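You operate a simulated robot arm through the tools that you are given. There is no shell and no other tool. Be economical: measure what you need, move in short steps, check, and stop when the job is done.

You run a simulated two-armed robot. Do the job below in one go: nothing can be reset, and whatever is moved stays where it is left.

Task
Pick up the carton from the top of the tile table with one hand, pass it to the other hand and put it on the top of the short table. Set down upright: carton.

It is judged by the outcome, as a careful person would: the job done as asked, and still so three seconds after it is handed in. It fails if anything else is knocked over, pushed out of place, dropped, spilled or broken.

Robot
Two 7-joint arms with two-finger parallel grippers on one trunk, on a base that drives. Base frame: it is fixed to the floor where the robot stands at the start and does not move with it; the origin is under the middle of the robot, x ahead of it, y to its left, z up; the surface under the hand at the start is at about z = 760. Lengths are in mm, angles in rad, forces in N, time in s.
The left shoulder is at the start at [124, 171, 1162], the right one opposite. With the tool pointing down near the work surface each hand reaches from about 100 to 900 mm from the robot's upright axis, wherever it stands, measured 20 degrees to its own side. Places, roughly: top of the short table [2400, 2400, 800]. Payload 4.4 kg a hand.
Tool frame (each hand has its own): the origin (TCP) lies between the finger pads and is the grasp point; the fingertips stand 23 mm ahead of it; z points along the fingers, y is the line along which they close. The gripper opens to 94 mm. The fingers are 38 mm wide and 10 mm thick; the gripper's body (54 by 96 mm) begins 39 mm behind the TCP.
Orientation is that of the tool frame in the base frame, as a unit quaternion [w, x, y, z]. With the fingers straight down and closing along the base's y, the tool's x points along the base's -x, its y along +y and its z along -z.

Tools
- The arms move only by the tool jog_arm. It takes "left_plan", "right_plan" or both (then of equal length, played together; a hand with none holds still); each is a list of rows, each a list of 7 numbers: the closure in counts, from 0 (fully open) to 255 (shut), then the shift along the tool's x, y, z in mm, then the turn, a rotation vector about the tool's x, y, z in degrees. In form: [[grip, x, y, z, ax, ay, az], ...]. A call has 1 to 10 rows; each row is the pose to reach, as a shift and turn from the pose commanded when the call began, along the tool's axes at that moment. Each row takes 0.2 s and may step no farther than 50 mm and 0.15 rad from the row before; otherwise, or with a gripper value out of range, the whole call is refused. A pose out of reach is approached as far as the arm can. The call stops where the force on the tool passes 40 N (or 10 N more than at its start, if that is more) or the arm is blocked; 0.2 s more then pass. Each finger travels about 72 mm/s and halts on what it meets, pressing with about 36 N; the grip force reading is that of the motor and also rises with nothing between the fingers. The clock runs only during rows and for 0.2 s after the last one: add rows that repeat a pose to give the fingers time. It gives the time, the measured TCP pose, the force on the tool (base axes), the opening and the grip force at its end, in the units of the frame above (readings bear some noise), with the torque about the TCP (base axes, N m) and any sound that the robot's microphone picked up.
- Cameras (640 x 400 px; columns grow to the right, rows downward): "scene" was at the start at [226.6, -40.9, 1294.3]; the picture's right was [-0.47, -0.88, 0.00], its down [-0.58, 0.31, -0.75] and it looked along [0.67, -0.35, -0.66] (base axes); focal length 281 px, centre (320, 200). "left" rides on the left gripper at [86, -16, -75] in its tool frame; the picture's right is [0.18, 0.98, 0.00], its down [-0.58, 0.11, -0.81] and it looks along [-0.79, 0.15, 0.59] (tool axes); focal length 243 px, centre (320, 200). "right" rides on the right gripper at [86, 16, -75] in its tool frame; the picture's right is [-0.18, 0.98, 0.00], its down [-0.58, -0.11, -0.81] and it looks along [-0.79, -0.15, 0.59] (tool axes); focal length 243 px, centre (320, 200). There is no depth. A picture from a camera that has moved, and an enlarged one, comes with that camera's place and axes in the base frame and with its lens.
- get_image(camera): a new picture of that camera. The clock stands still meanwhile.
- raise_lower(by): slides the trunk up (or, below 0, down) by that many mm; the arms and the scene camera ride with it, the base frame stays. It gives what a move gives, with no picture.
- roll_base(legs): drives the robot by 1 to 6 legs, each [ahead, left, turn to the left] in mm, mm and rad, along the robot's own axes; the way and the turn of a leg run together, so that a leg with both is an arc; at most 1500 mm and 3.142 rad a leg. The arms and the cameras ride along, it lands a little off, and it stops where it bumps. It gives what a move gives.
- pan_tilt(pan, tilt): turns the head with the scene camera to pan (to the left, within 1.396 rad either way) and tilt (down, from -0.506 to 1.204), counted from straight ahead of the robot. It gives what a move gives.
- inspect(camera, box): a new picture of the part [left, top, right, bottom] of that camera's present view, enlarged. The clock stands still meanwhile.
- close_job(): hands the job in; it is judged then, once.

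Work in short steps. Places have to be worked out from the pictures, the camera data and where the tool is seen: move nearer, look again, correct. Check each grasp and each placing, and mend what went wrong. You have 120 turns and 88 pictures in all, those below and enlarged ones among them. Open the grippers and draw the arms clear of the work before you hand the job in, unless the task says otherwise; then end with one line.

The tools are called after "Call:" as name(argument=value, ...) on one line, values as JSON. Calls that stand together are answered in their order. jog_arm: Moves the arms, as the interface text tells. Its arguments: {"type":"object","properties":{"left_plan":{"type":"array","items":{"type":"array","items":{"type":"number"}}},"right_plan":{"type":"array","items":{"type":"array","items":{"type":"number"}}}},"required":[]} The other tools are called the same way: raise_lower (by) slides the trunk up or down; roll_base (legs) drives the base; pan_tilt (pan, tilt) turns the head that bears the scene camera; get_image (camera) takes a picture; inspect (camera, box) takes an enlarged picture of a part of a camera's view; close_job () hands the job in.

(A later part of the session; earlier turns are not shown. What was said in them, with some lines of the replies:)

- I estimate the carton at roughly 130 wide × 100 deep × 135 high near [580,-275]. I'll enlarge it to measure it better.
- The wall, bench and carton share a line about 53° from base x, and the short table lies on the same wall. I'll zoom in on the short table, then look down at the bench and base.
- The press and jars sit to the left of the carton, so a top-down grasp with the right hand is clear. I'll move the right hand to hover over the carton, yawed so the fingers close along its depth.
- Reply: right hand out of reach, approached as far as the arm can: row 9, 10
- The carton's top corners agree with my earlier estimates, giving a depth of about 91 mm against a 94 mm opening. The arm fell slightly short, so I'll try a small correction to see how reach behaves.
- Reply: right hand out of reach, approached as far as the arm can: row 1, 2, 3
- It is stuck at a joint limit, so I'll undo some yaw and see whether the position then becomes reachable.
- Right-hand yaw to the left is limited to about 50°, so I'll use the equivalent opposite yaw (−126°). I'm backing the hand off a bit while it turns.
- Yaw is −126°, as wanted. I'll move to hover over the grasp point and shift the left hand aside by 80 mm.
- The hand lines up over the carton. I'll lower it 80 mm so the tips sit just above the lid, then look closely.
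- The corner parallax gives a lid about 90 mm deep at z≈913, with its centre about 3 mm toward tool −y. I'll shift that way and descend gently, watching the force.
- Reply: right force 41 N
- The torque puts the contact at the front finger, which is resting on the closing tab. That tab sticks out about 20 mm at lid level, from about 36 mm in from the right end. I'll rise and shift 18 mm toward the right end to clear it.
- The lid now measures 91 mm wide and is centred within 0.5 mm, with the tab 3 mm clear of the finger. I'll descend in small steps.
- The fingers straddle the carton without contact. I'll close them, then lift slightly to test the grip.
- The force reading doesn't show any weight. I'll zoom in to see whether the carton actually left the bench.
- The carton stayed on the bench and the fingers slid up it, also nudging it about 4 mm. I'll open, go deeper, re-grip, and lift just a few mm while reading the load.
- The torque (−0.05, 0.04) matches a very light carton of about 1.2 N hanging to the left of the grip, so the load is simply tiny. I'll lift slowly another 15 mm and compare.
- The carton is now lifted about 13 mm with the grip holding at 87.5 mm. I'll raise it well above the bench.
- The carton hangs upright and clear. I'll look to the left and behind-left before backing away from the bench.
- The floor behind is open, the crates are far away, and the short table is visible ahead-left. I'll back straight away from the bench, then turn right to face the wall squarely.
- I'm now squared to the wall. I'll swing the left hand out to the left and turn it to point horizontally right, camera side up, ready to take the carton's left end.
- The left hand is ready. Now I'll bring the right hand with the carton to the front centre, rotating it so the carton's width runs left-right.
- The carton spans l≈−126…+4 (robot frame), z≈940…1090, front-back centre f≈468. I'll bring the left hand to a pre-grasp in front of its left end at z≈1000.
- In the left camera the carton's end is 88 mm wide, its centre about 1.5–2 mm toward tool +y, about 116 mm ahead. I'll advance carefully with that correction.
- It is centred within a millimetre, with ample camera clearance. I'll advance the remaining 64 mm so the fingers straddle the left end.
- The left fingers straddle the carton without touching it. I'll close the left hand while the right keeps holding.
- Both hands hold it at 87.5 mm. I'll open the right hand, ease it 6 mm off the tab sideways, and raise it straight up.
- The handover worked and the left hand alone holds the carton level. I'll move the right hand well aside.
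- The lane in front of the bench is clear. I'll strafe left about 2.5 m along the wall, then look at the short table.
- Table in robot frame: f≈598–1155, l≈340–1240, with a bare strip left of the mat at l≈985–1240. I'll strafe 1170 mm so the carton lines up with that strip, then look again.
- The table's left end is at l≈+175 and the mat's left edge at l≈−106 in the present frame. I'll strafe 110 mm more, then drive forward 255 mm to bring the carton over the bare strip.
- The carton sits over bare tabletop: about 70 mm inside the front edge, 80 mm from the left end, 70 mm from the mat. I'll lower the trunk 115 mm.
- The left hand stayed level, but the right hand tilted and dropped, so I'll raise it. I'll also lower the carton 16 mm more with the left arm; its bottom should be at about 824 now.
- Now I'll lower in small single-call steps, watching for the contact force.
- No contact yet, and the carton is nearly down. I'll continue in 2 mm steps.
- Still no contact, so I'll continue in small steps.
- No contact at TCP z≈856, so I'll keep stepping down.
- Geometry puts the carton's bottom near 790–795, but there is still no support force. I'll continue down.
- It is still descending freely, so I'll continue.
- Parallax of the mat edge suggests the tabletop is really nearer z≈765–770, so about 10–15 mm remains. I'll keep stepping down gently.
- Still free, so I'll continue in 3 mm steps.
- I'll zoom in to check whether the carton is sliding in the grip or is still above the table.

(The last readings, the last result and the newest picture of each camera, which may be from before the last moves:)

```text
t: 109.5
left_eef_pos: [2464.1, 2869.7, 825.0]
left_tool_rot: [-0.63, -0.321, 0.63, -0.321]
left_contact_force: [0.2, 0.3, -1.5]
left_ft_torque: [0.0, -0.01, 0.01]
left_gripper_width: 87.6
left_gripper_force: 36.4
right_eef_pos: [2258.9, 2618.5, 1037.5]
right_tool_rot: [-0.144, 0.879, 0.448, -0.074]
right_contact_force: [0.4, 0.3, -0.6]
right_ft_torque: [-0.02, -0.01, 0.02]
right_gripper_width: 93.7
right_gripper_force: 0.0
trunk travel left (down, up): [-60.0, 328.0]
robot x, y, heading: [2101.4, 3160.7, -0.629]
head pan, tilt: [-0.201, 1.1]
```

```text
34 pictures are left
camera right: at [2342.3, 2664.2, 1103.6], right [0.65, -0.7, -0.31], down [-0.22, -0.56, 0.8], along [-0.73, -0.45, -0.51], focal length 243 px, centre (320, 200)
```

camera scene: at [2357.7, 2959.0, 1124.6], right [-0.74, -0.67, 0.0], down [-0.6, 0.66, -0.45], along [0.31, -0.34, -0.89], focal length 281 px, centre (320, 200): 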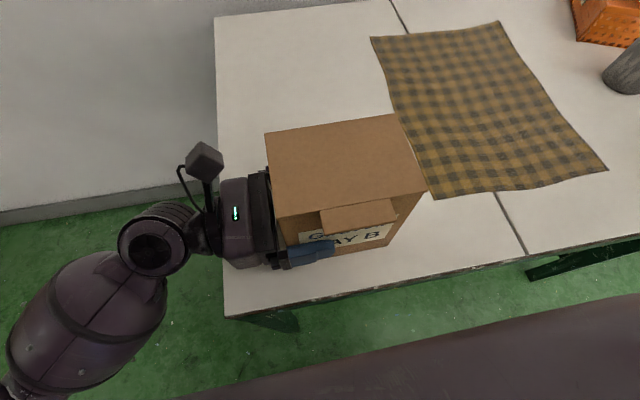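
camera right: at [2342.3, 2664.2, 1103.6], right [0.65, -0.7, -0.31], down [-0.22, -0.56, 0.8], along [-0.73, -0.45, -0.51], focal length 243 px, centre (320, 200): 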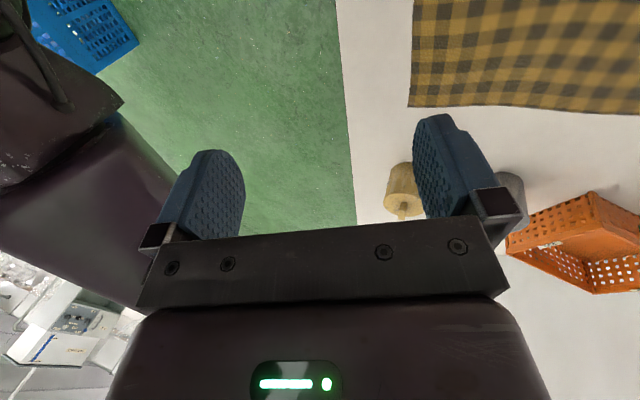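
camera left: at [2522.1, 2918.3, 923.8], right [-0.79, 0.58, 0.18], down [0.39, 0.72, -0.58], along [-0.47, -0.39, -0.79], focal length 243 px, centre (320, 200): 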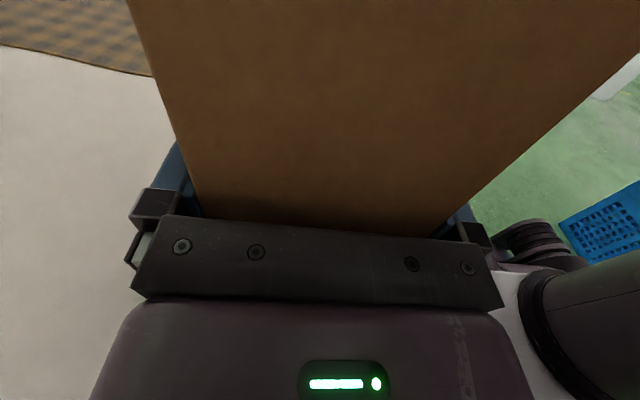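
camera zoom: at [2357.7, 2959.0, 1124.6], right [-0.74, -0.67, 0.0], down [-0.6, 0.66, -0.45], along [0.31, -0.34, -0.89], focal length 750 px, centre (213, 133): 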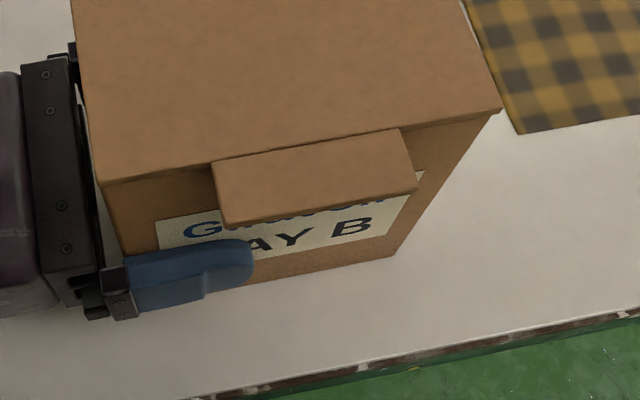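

The carton moves with the hand and isn't slipping, so it is still slightly above the surface. I'll keep lowering in 3 mm steps.

Call:
jog_arm(left_plan=[[255, -1, 0, 0, 0, 0, 0], [255, -2, 0, 0, 0, 0, 0], [255, -3, 0, 0, 0, 0, 0], [255, -3, 0, 0, 0, 0, 0]])

Call:
jog_arm(left_plan=[[255, -1, 0, 0, 0, 0, 0], [255, -2, 0, 0, 0, 0, 0], [255, -3, 0, 0, 0, 0, 0], [255, -3, 0, 0, 0, 0, 0]])

```text
t: 110.5
left_eef_pos: [2463.3, 2869.0, 822.7]
left_tool_rot: [0.631, 0.32, -0.63, 0.321]
left_contact_force: [2.3, -2.7, 7.8]
left_ft_torque: [-0.35, 0.39, 0.18]
left_gripper_width: 87.7
left_gripper_force: 36.3
right_eef_pos: [2261.1, 2617.4, 1038.5]
right_tool_rot: [-0.144, 0.879, 0.448, -0.073]
right_contact_force: [1.0, 0.2, -0.8]
right_ft_torque: [0.02, 0.01, -0.02]
right_gripper_width: 93.9
right_gripper_force: 0.1
trunk travel left (down, up): [-60.0, 328.0]
robot x, y, heading: [2100.2, 3166.1, -0.628]
head pan, tilt: [-0.201, 1.1]
```

```text
t: 111.5
left_eef_pos: [2462.6, 2869.7, 822.8]
left_tool_rot: [0.633, 0.318, -0.627, 0.325]
left_contact_force: [2.3, 2.7, 18.4]
left_ft_torque: [0.82, -0.3, -0.22]
left_gripper_width: 87.8
left_gripper_force: 36.4
right_eef_pos: [2260.9, 2618.0, 1036.9]
right_tool_rot: [-0.144, 0.879, 0.449, -0.074]
right_contact_force: [0.1, -0.5, -0.1]
right_ft_torque: [0.02, 0.04, 0.0]
right_gripper_width: 93.8
right_gripper_force: 0.0
trunk travel left (down, up): [-60.0, 328.0]
robot x, y, heading: [2098.4, 3161.9, -0.631]
head pan, tilt: [-0.201, 1.1]
stopped in row 4 (left hand): the force on the tool passed its limit at 41 N (the readings are from after the stop); the commanded pose is now the measured one
```

The carton is in contact with the table at TCP z≈822.7. I'll relax upward 1 mm and open the left fingers.

Call:
jog_arm(left_plan=[[255, 1, 0, 0, 0, 0, 0], [255, 1, 0, 0, 0, 0, 0]])

Call:
inspect(camera="scene", box=[180, 90, 500, 290])

```text
t: 112.1
left_eef_pos: [2462.9, 2870.0, 822.3]
left_tool_rot: [0.632, 0.318, -0.629, 0.323]
left_contact_force: [0.4, 0.7, 16.5]
left_ft_torque: [0.53, -0.23, 0.05]
left_gripper_width: 87.7
left_gripper_force: 36.0
right_eef_pos: [2259.8, 2618.2, 1038.0]
right_tool_rot: [-0.144, 0.879, 0.448, -0.073]
right_contact_force: [0.4, 0.7, -1.0]
right_ft_torque: [-0.02, 0.0, 0.02]
right_gripper_width: 93.9
right_gripper_force: 0.0
trunk travel left (down, up): [-60.0, 328.0]
robot x, y, heading: [2100.4, 3162.8, -0.631]
head pan, tilt: [-0.201, 1.1]
```

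```text
2.00 times, centred on (340, 190) of scene
camera zoom: at [2357.1, 2959.4, 1124.8], right [-0.74, -0.67, 0.0], down [-0.6, 0.66, -0.45], along [0.31, -0.34, -0.89], focal length 562 px, centre (280, 220)
```

zoom: 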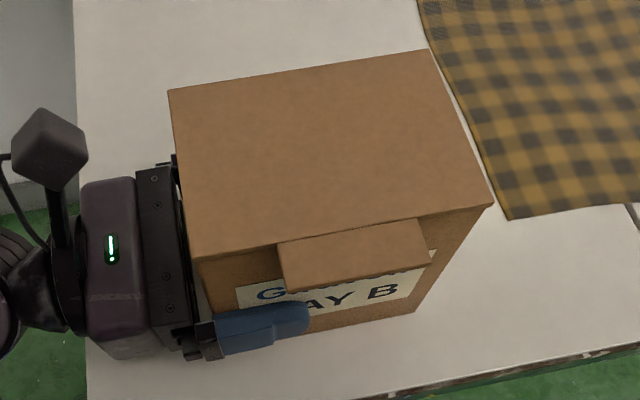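

There is still 16 N of upward load, and its moment suggests something near the hand side. I'll rise another 2 mm and read again.

Call:
jog_arm(left_plan=[[255, 1, 0, 0, 0, 0, 0], [255, 2, 0, 0, 0, 0, 0], [255, 2, 0, 0, 0, 0, 0]])

Call:
get_image(camera="left")

Call:
get_image(camera="scene")

```text
t: 112.9
left_eef_pos: [2463.5, 2868.0, 821.7]
left_tool_rot: [0.632, 0.319, -0.63, 0.321]
left_contact_force: [0.0, 0.1, 0.6]
left_ft_torque: [-0.16, 0.08, -0.09]
left_gripper_width: 87.5
left_gripper_force: 36.1
right_eef_pos: [2260.2, 2618.4, 1037.8]
right_tool_rot: [-0.145, 0.879, 0.448, -0.074]
right_contact_force: [0.0, -0.2, 0.0]
right_ft_torque: [0.02, 0.02, -0.02]
right_gripper_width: 94.0
right_gripper_force: 0.0
trunk travel left (down, up): [-60.0, 328.0]
robot x, y, heading: [2100.3, 3162.5, -0.634]
head pan, tilt: [-0.201, 1.1]
```

```text
32 pictures are left
camera left: at [2522.2, 2918.7, 908.8], right [-0.79, 0.58, 0.18], down [0.39, 0.71, -0.58], along [-0.47, -0.39, -0.79], focal length 243 px, centre (320, 200)
```

left: 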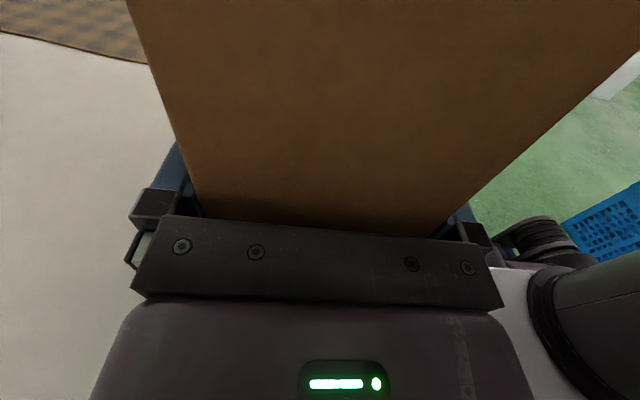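

```text
31 pictures are left
camera scene: at [2357.7, 2958.9, 1124.4], right [-0.74, -0.67, 0.0], down [-0.6, 0.66, -0.45], along [0.31, -0.34, -0.89], focal length 281 px, centre (320, 200)
```

scene: 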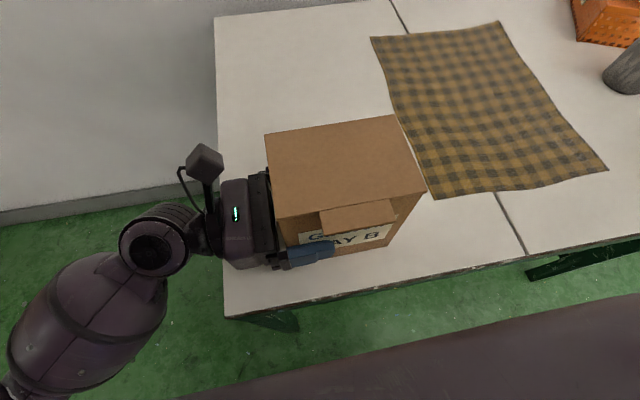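

The load is back to about zero, with the carton just resting on the table. I'll open the left hand fully.

Call:
jog_arm(left_plan=[[150, 0, 0, 0, 0, 0, 0], [0, 0, 0, 0, 0, 0, 0], [0, 0, 0, 0, 0, 0, 0], [0, 0, 0, 0, 0, 0, 0]])

Call:
get_image(camera="scene")

Call:
get_image(camera="left")

```text
t: 113.9
left_eef_pos: [2463.6, 2868.9, 823.6]
left_tool_rot: [0.632, 0.318, -0.629, 0.322]
left_contact_force: [0.2, 0.3, 0.9]
left_ft_torque: [-0.01, 0.02, 0.01]
left_gripper_width: 93.6
left_gripper_force: 0.2
right_eef_pos: [2260.8, 2618.3, 1038.1]
right_tool_rot: [-0.144, 0.879, 0.448, -0.073]
right_contact_force: [0.6, -0.1, 0.1]
right_ft_torque: [0.01, -0.03, 0.01]
right_gripper_width: 94.1
right_gripper_force: 0.1
trunk travel left (down, up): [-60.0, 328.0]
robot x, y, heading: [2102.7, 3162.6, -0.631]
head pan, tilt: [-0.201, 1.1]
```

```text
30 pictures are left
camera scene: at [2357.7, 2959.0, 1124.6], right [-0.74, -0.67, 0.0], down [-0.6, 0.66, -0.45], along [0.31, -0.34, -0.89], focal length 281 px, centre (320, 200)
```

scene: 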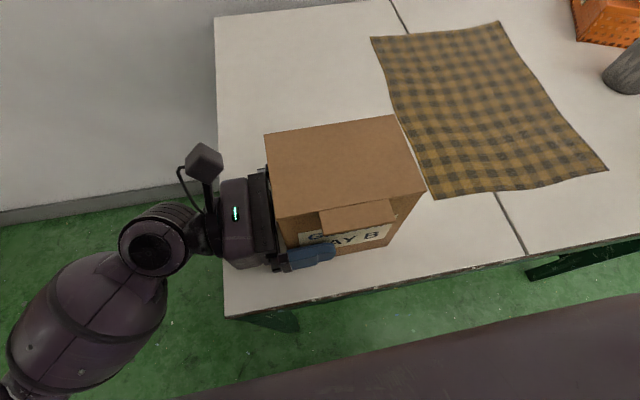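

```text
29 pictures are left
camera left: at [2522.2, 2918.9, 909.8], right [-0.79, 0.58, 0.18], down [0.39, 0.71, -0.59], along [-0.47, -0.4, -0.79], focal length 243 px, centre (320, 200)
```

left: 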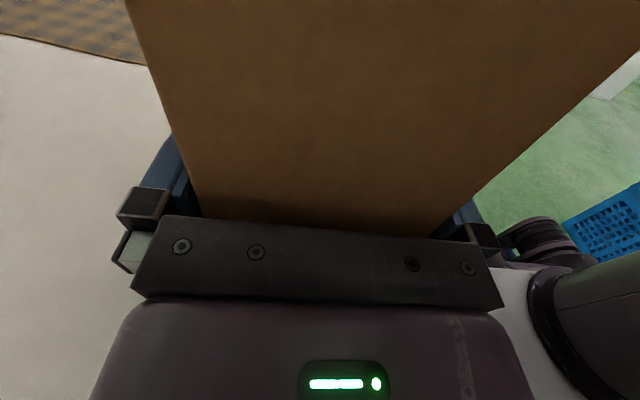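

Released, and the carton is standing. I'll withdraw the left hand straight back along its fingers, slowly.

Call:
jog_arm(left_plan=[[0, 0, 0, -8, 0, 0, 0], [0, 0, 0, -18, 0, 0, 0], [0, 0, 0, -28, 0, 0, 0], [0, 0, 0, -40, 0, 0, 0], [0, 0, 0, -55, 0, 0, 0], [0, 0, 0, -70, 0, 0, 0], [0, 0, 0, -90, 0, 0, 0], [0, 0, 0, -110, 0, 0, 0]])

Call:
get_image(camera="scene")

Call:
get_image(camera="left")

```text
t: 115.7
left_eef_pos: [2527.9, 2957.7, 823.6]
left_tool_rot: [0.632, 0.318, -0.629, 0.322]
left_contact_force: [0.6, 0.2, -0.4]
left_ft_torque: [0.01, 0.07, 0.01]
left_gripper_width: 93.9
left_gripper_force: 0.0
right_eef_pos: [2261.0, 2618.7, 1038.1]
right_tool_rot: [-0.144, 0.879, 0.448, -0.073]
right_contact_force: [-0.1, -0.8, 0.4]
right_ft_torque: [0.02, -0.02, 0.03]
right_gripper_width: 93.8
right_gripper_force: 0.1
trunk travel left (down, up): [-60.0, 328.0]
robot x, y, heading: [2099.0, 3165.2, -0.628]
head pan, tilt: [-0.201, 1.1]
```

```text
28 pictures are left
camera scene: at [2357.7, 2959.1, 1124.6], right [-0.74, -0.67, 0.0], down [-0.6, 0.66, -0.45], along [0.31, -0.34, -0.89], focal length 281 px, centre (320, 200)
```

scene: 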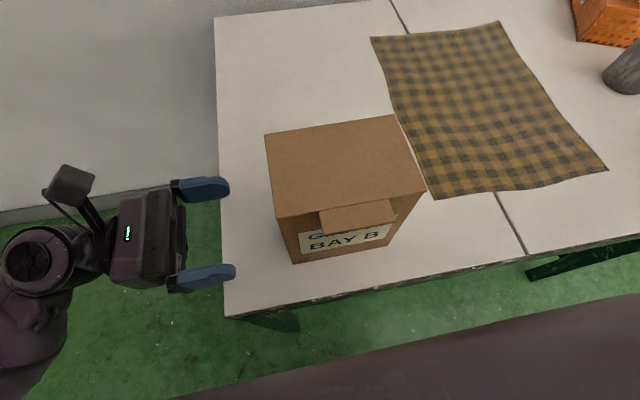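

```text
27 pictures are left
camera left: at [2587.0, 3008.0, 909.4], right [-0.79, 0.58, 0.18], down [0.39, 0.71, -0.59], along [-0.47, -0.4, -0.79], focal length 243 px, centre (320, 200)
```

left: 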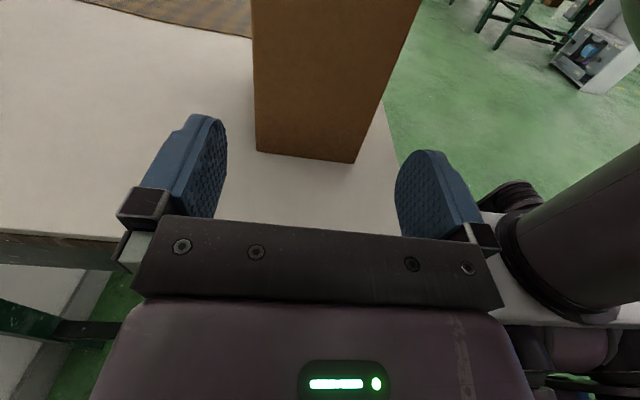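

The carton stands upright on bare tabletop. I'll raise the left hand, back the robot off a bit, and take a last look.

Call:
jog_arm(left_plan=[[0, 25, 0, -5, 0, 0, 0], [0, 50, 0, -10, 0, 0, 0], [0, 75, 0, -15, 0, 0, 0], [0, 100, 0, -20, 0, 0, 0], [0, 130, 0, -20, 0, 0, 0], [0, 160, 0, -20, 0, 0, 0]])

Call:
roll_base(legs=[[-300, 0, 0]])

Call:
pan_tilt(pan=-0.1, tilt=0.6)

Call:
get_image(camera="scene")

```text
t: 117.1
left_eef_pos: [2578.4, 2959.0, 964.4]
left_tool_rot: [0.632, 0.319, -0.629, 0.322]
left_contact_force: [0.5, -0.6, 0.4]
left_ft_torque: [-0.05, 0.02, -0.02]
left_gripper_width: 94.1
left_gripper_force: 0.1
left hand out of reach, approached as far as the arm can: row 3, 4, 5, 6
right_eef_pos: [2259.9, 2616.8, 1037.5]
right_tool_rot: [-0.144, 0.879, 0.448, -0.073]
right_contact_force: [0.0, -1.0, 0.0]
right_ft_torque: [-0.01, 0.02, 0.02]
right_gripper_width: 94.4
right_gripper_force: 0.1
trunk travel left (down, up): [-60.0, 328.0]
robot x, y, heading: [2101.2, 3164.6, -0.632]
head pan, tilt: [-0.201, 1.1]
```

```text
t: 119.2
left_eef_pos: [2338.0, 3136.2, 964.3]
left_tool_rot: [0.631, 0.319, -0.629, 0.322]
left_contact_force: [0.9, -0.2, 0.0]
left_ft_torque: [0.03, -0.04, 0.0]
left_gripper_width: 93.8
left_gripper_force: 0.0
right_eef_pos: [2019.5, 2793.7, 1039.0]
right_tool_rot: [-0.144, 0.88, 0.447, -0.074]
right_contact_force: [-0.7, -0.4, -0.2]
right_ft_torque: [0.02, -0.01, 0.02]
right_gripper_width: 94.0
right_gripper_force: 0.1
trunk travel left (down, up): [-60.0, 328.0]
robot x, y, heading: [1859.9, 3341.2, -0.626]
head pan, tilt: [-0.201, 1.1]
```

```text
t: 120.1
left_eef_pos: [2339.1, 3136.8, 963.4]
left_tool_rot: [0.632, 0.318, -0.629, 0.322]
left_contact_force: [0.4, 0.1, -0.2]
left_ft_torque: [-0.01, -0.01, 0.0]
left_gripper_width: 94.1
left_gripper_force: 0.2
right_eef_pos: [2019.4, 2792.8, 1038.0]
right_tool_rot: [-0.145, 0.879, 0.448, -0.074]
right_contact_force: [0.2, 0.2, 0.3]
right_ft_torque: [-0.01, 0.0, -0.01]
right_gripper_width: 93.8
right_gripper_force: 0.0
trunk travel left (down, up): [-60.0, 328.0]
robot x, y, heading: [1862.3, 3338.0, -0.631]
head pan, tilt: [-0.099, 0.6]
```

```text
26 pictures are left
camera scene: at [2141.0, 3122.0, 1163.1], right [-0.67, -0.74, 0.0], down [-0.42, 0.38, -0.82], along [0.61, -0.55, -0.57], focal length 281 px, centre (320, 200)
```

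scene: 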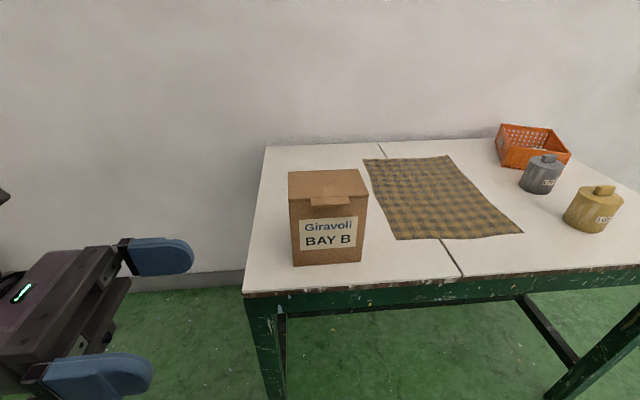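

The carton stands upright on the short table, the mat, jars and crate look undisturbed, and both hands are open and clear. I'm handing in.

Call:
close_job()

```text
The job is handed in.
```

The carton was picked up with the right hand, passed to the left, and set upright on the short table; nothing else was seen to be disturbed.
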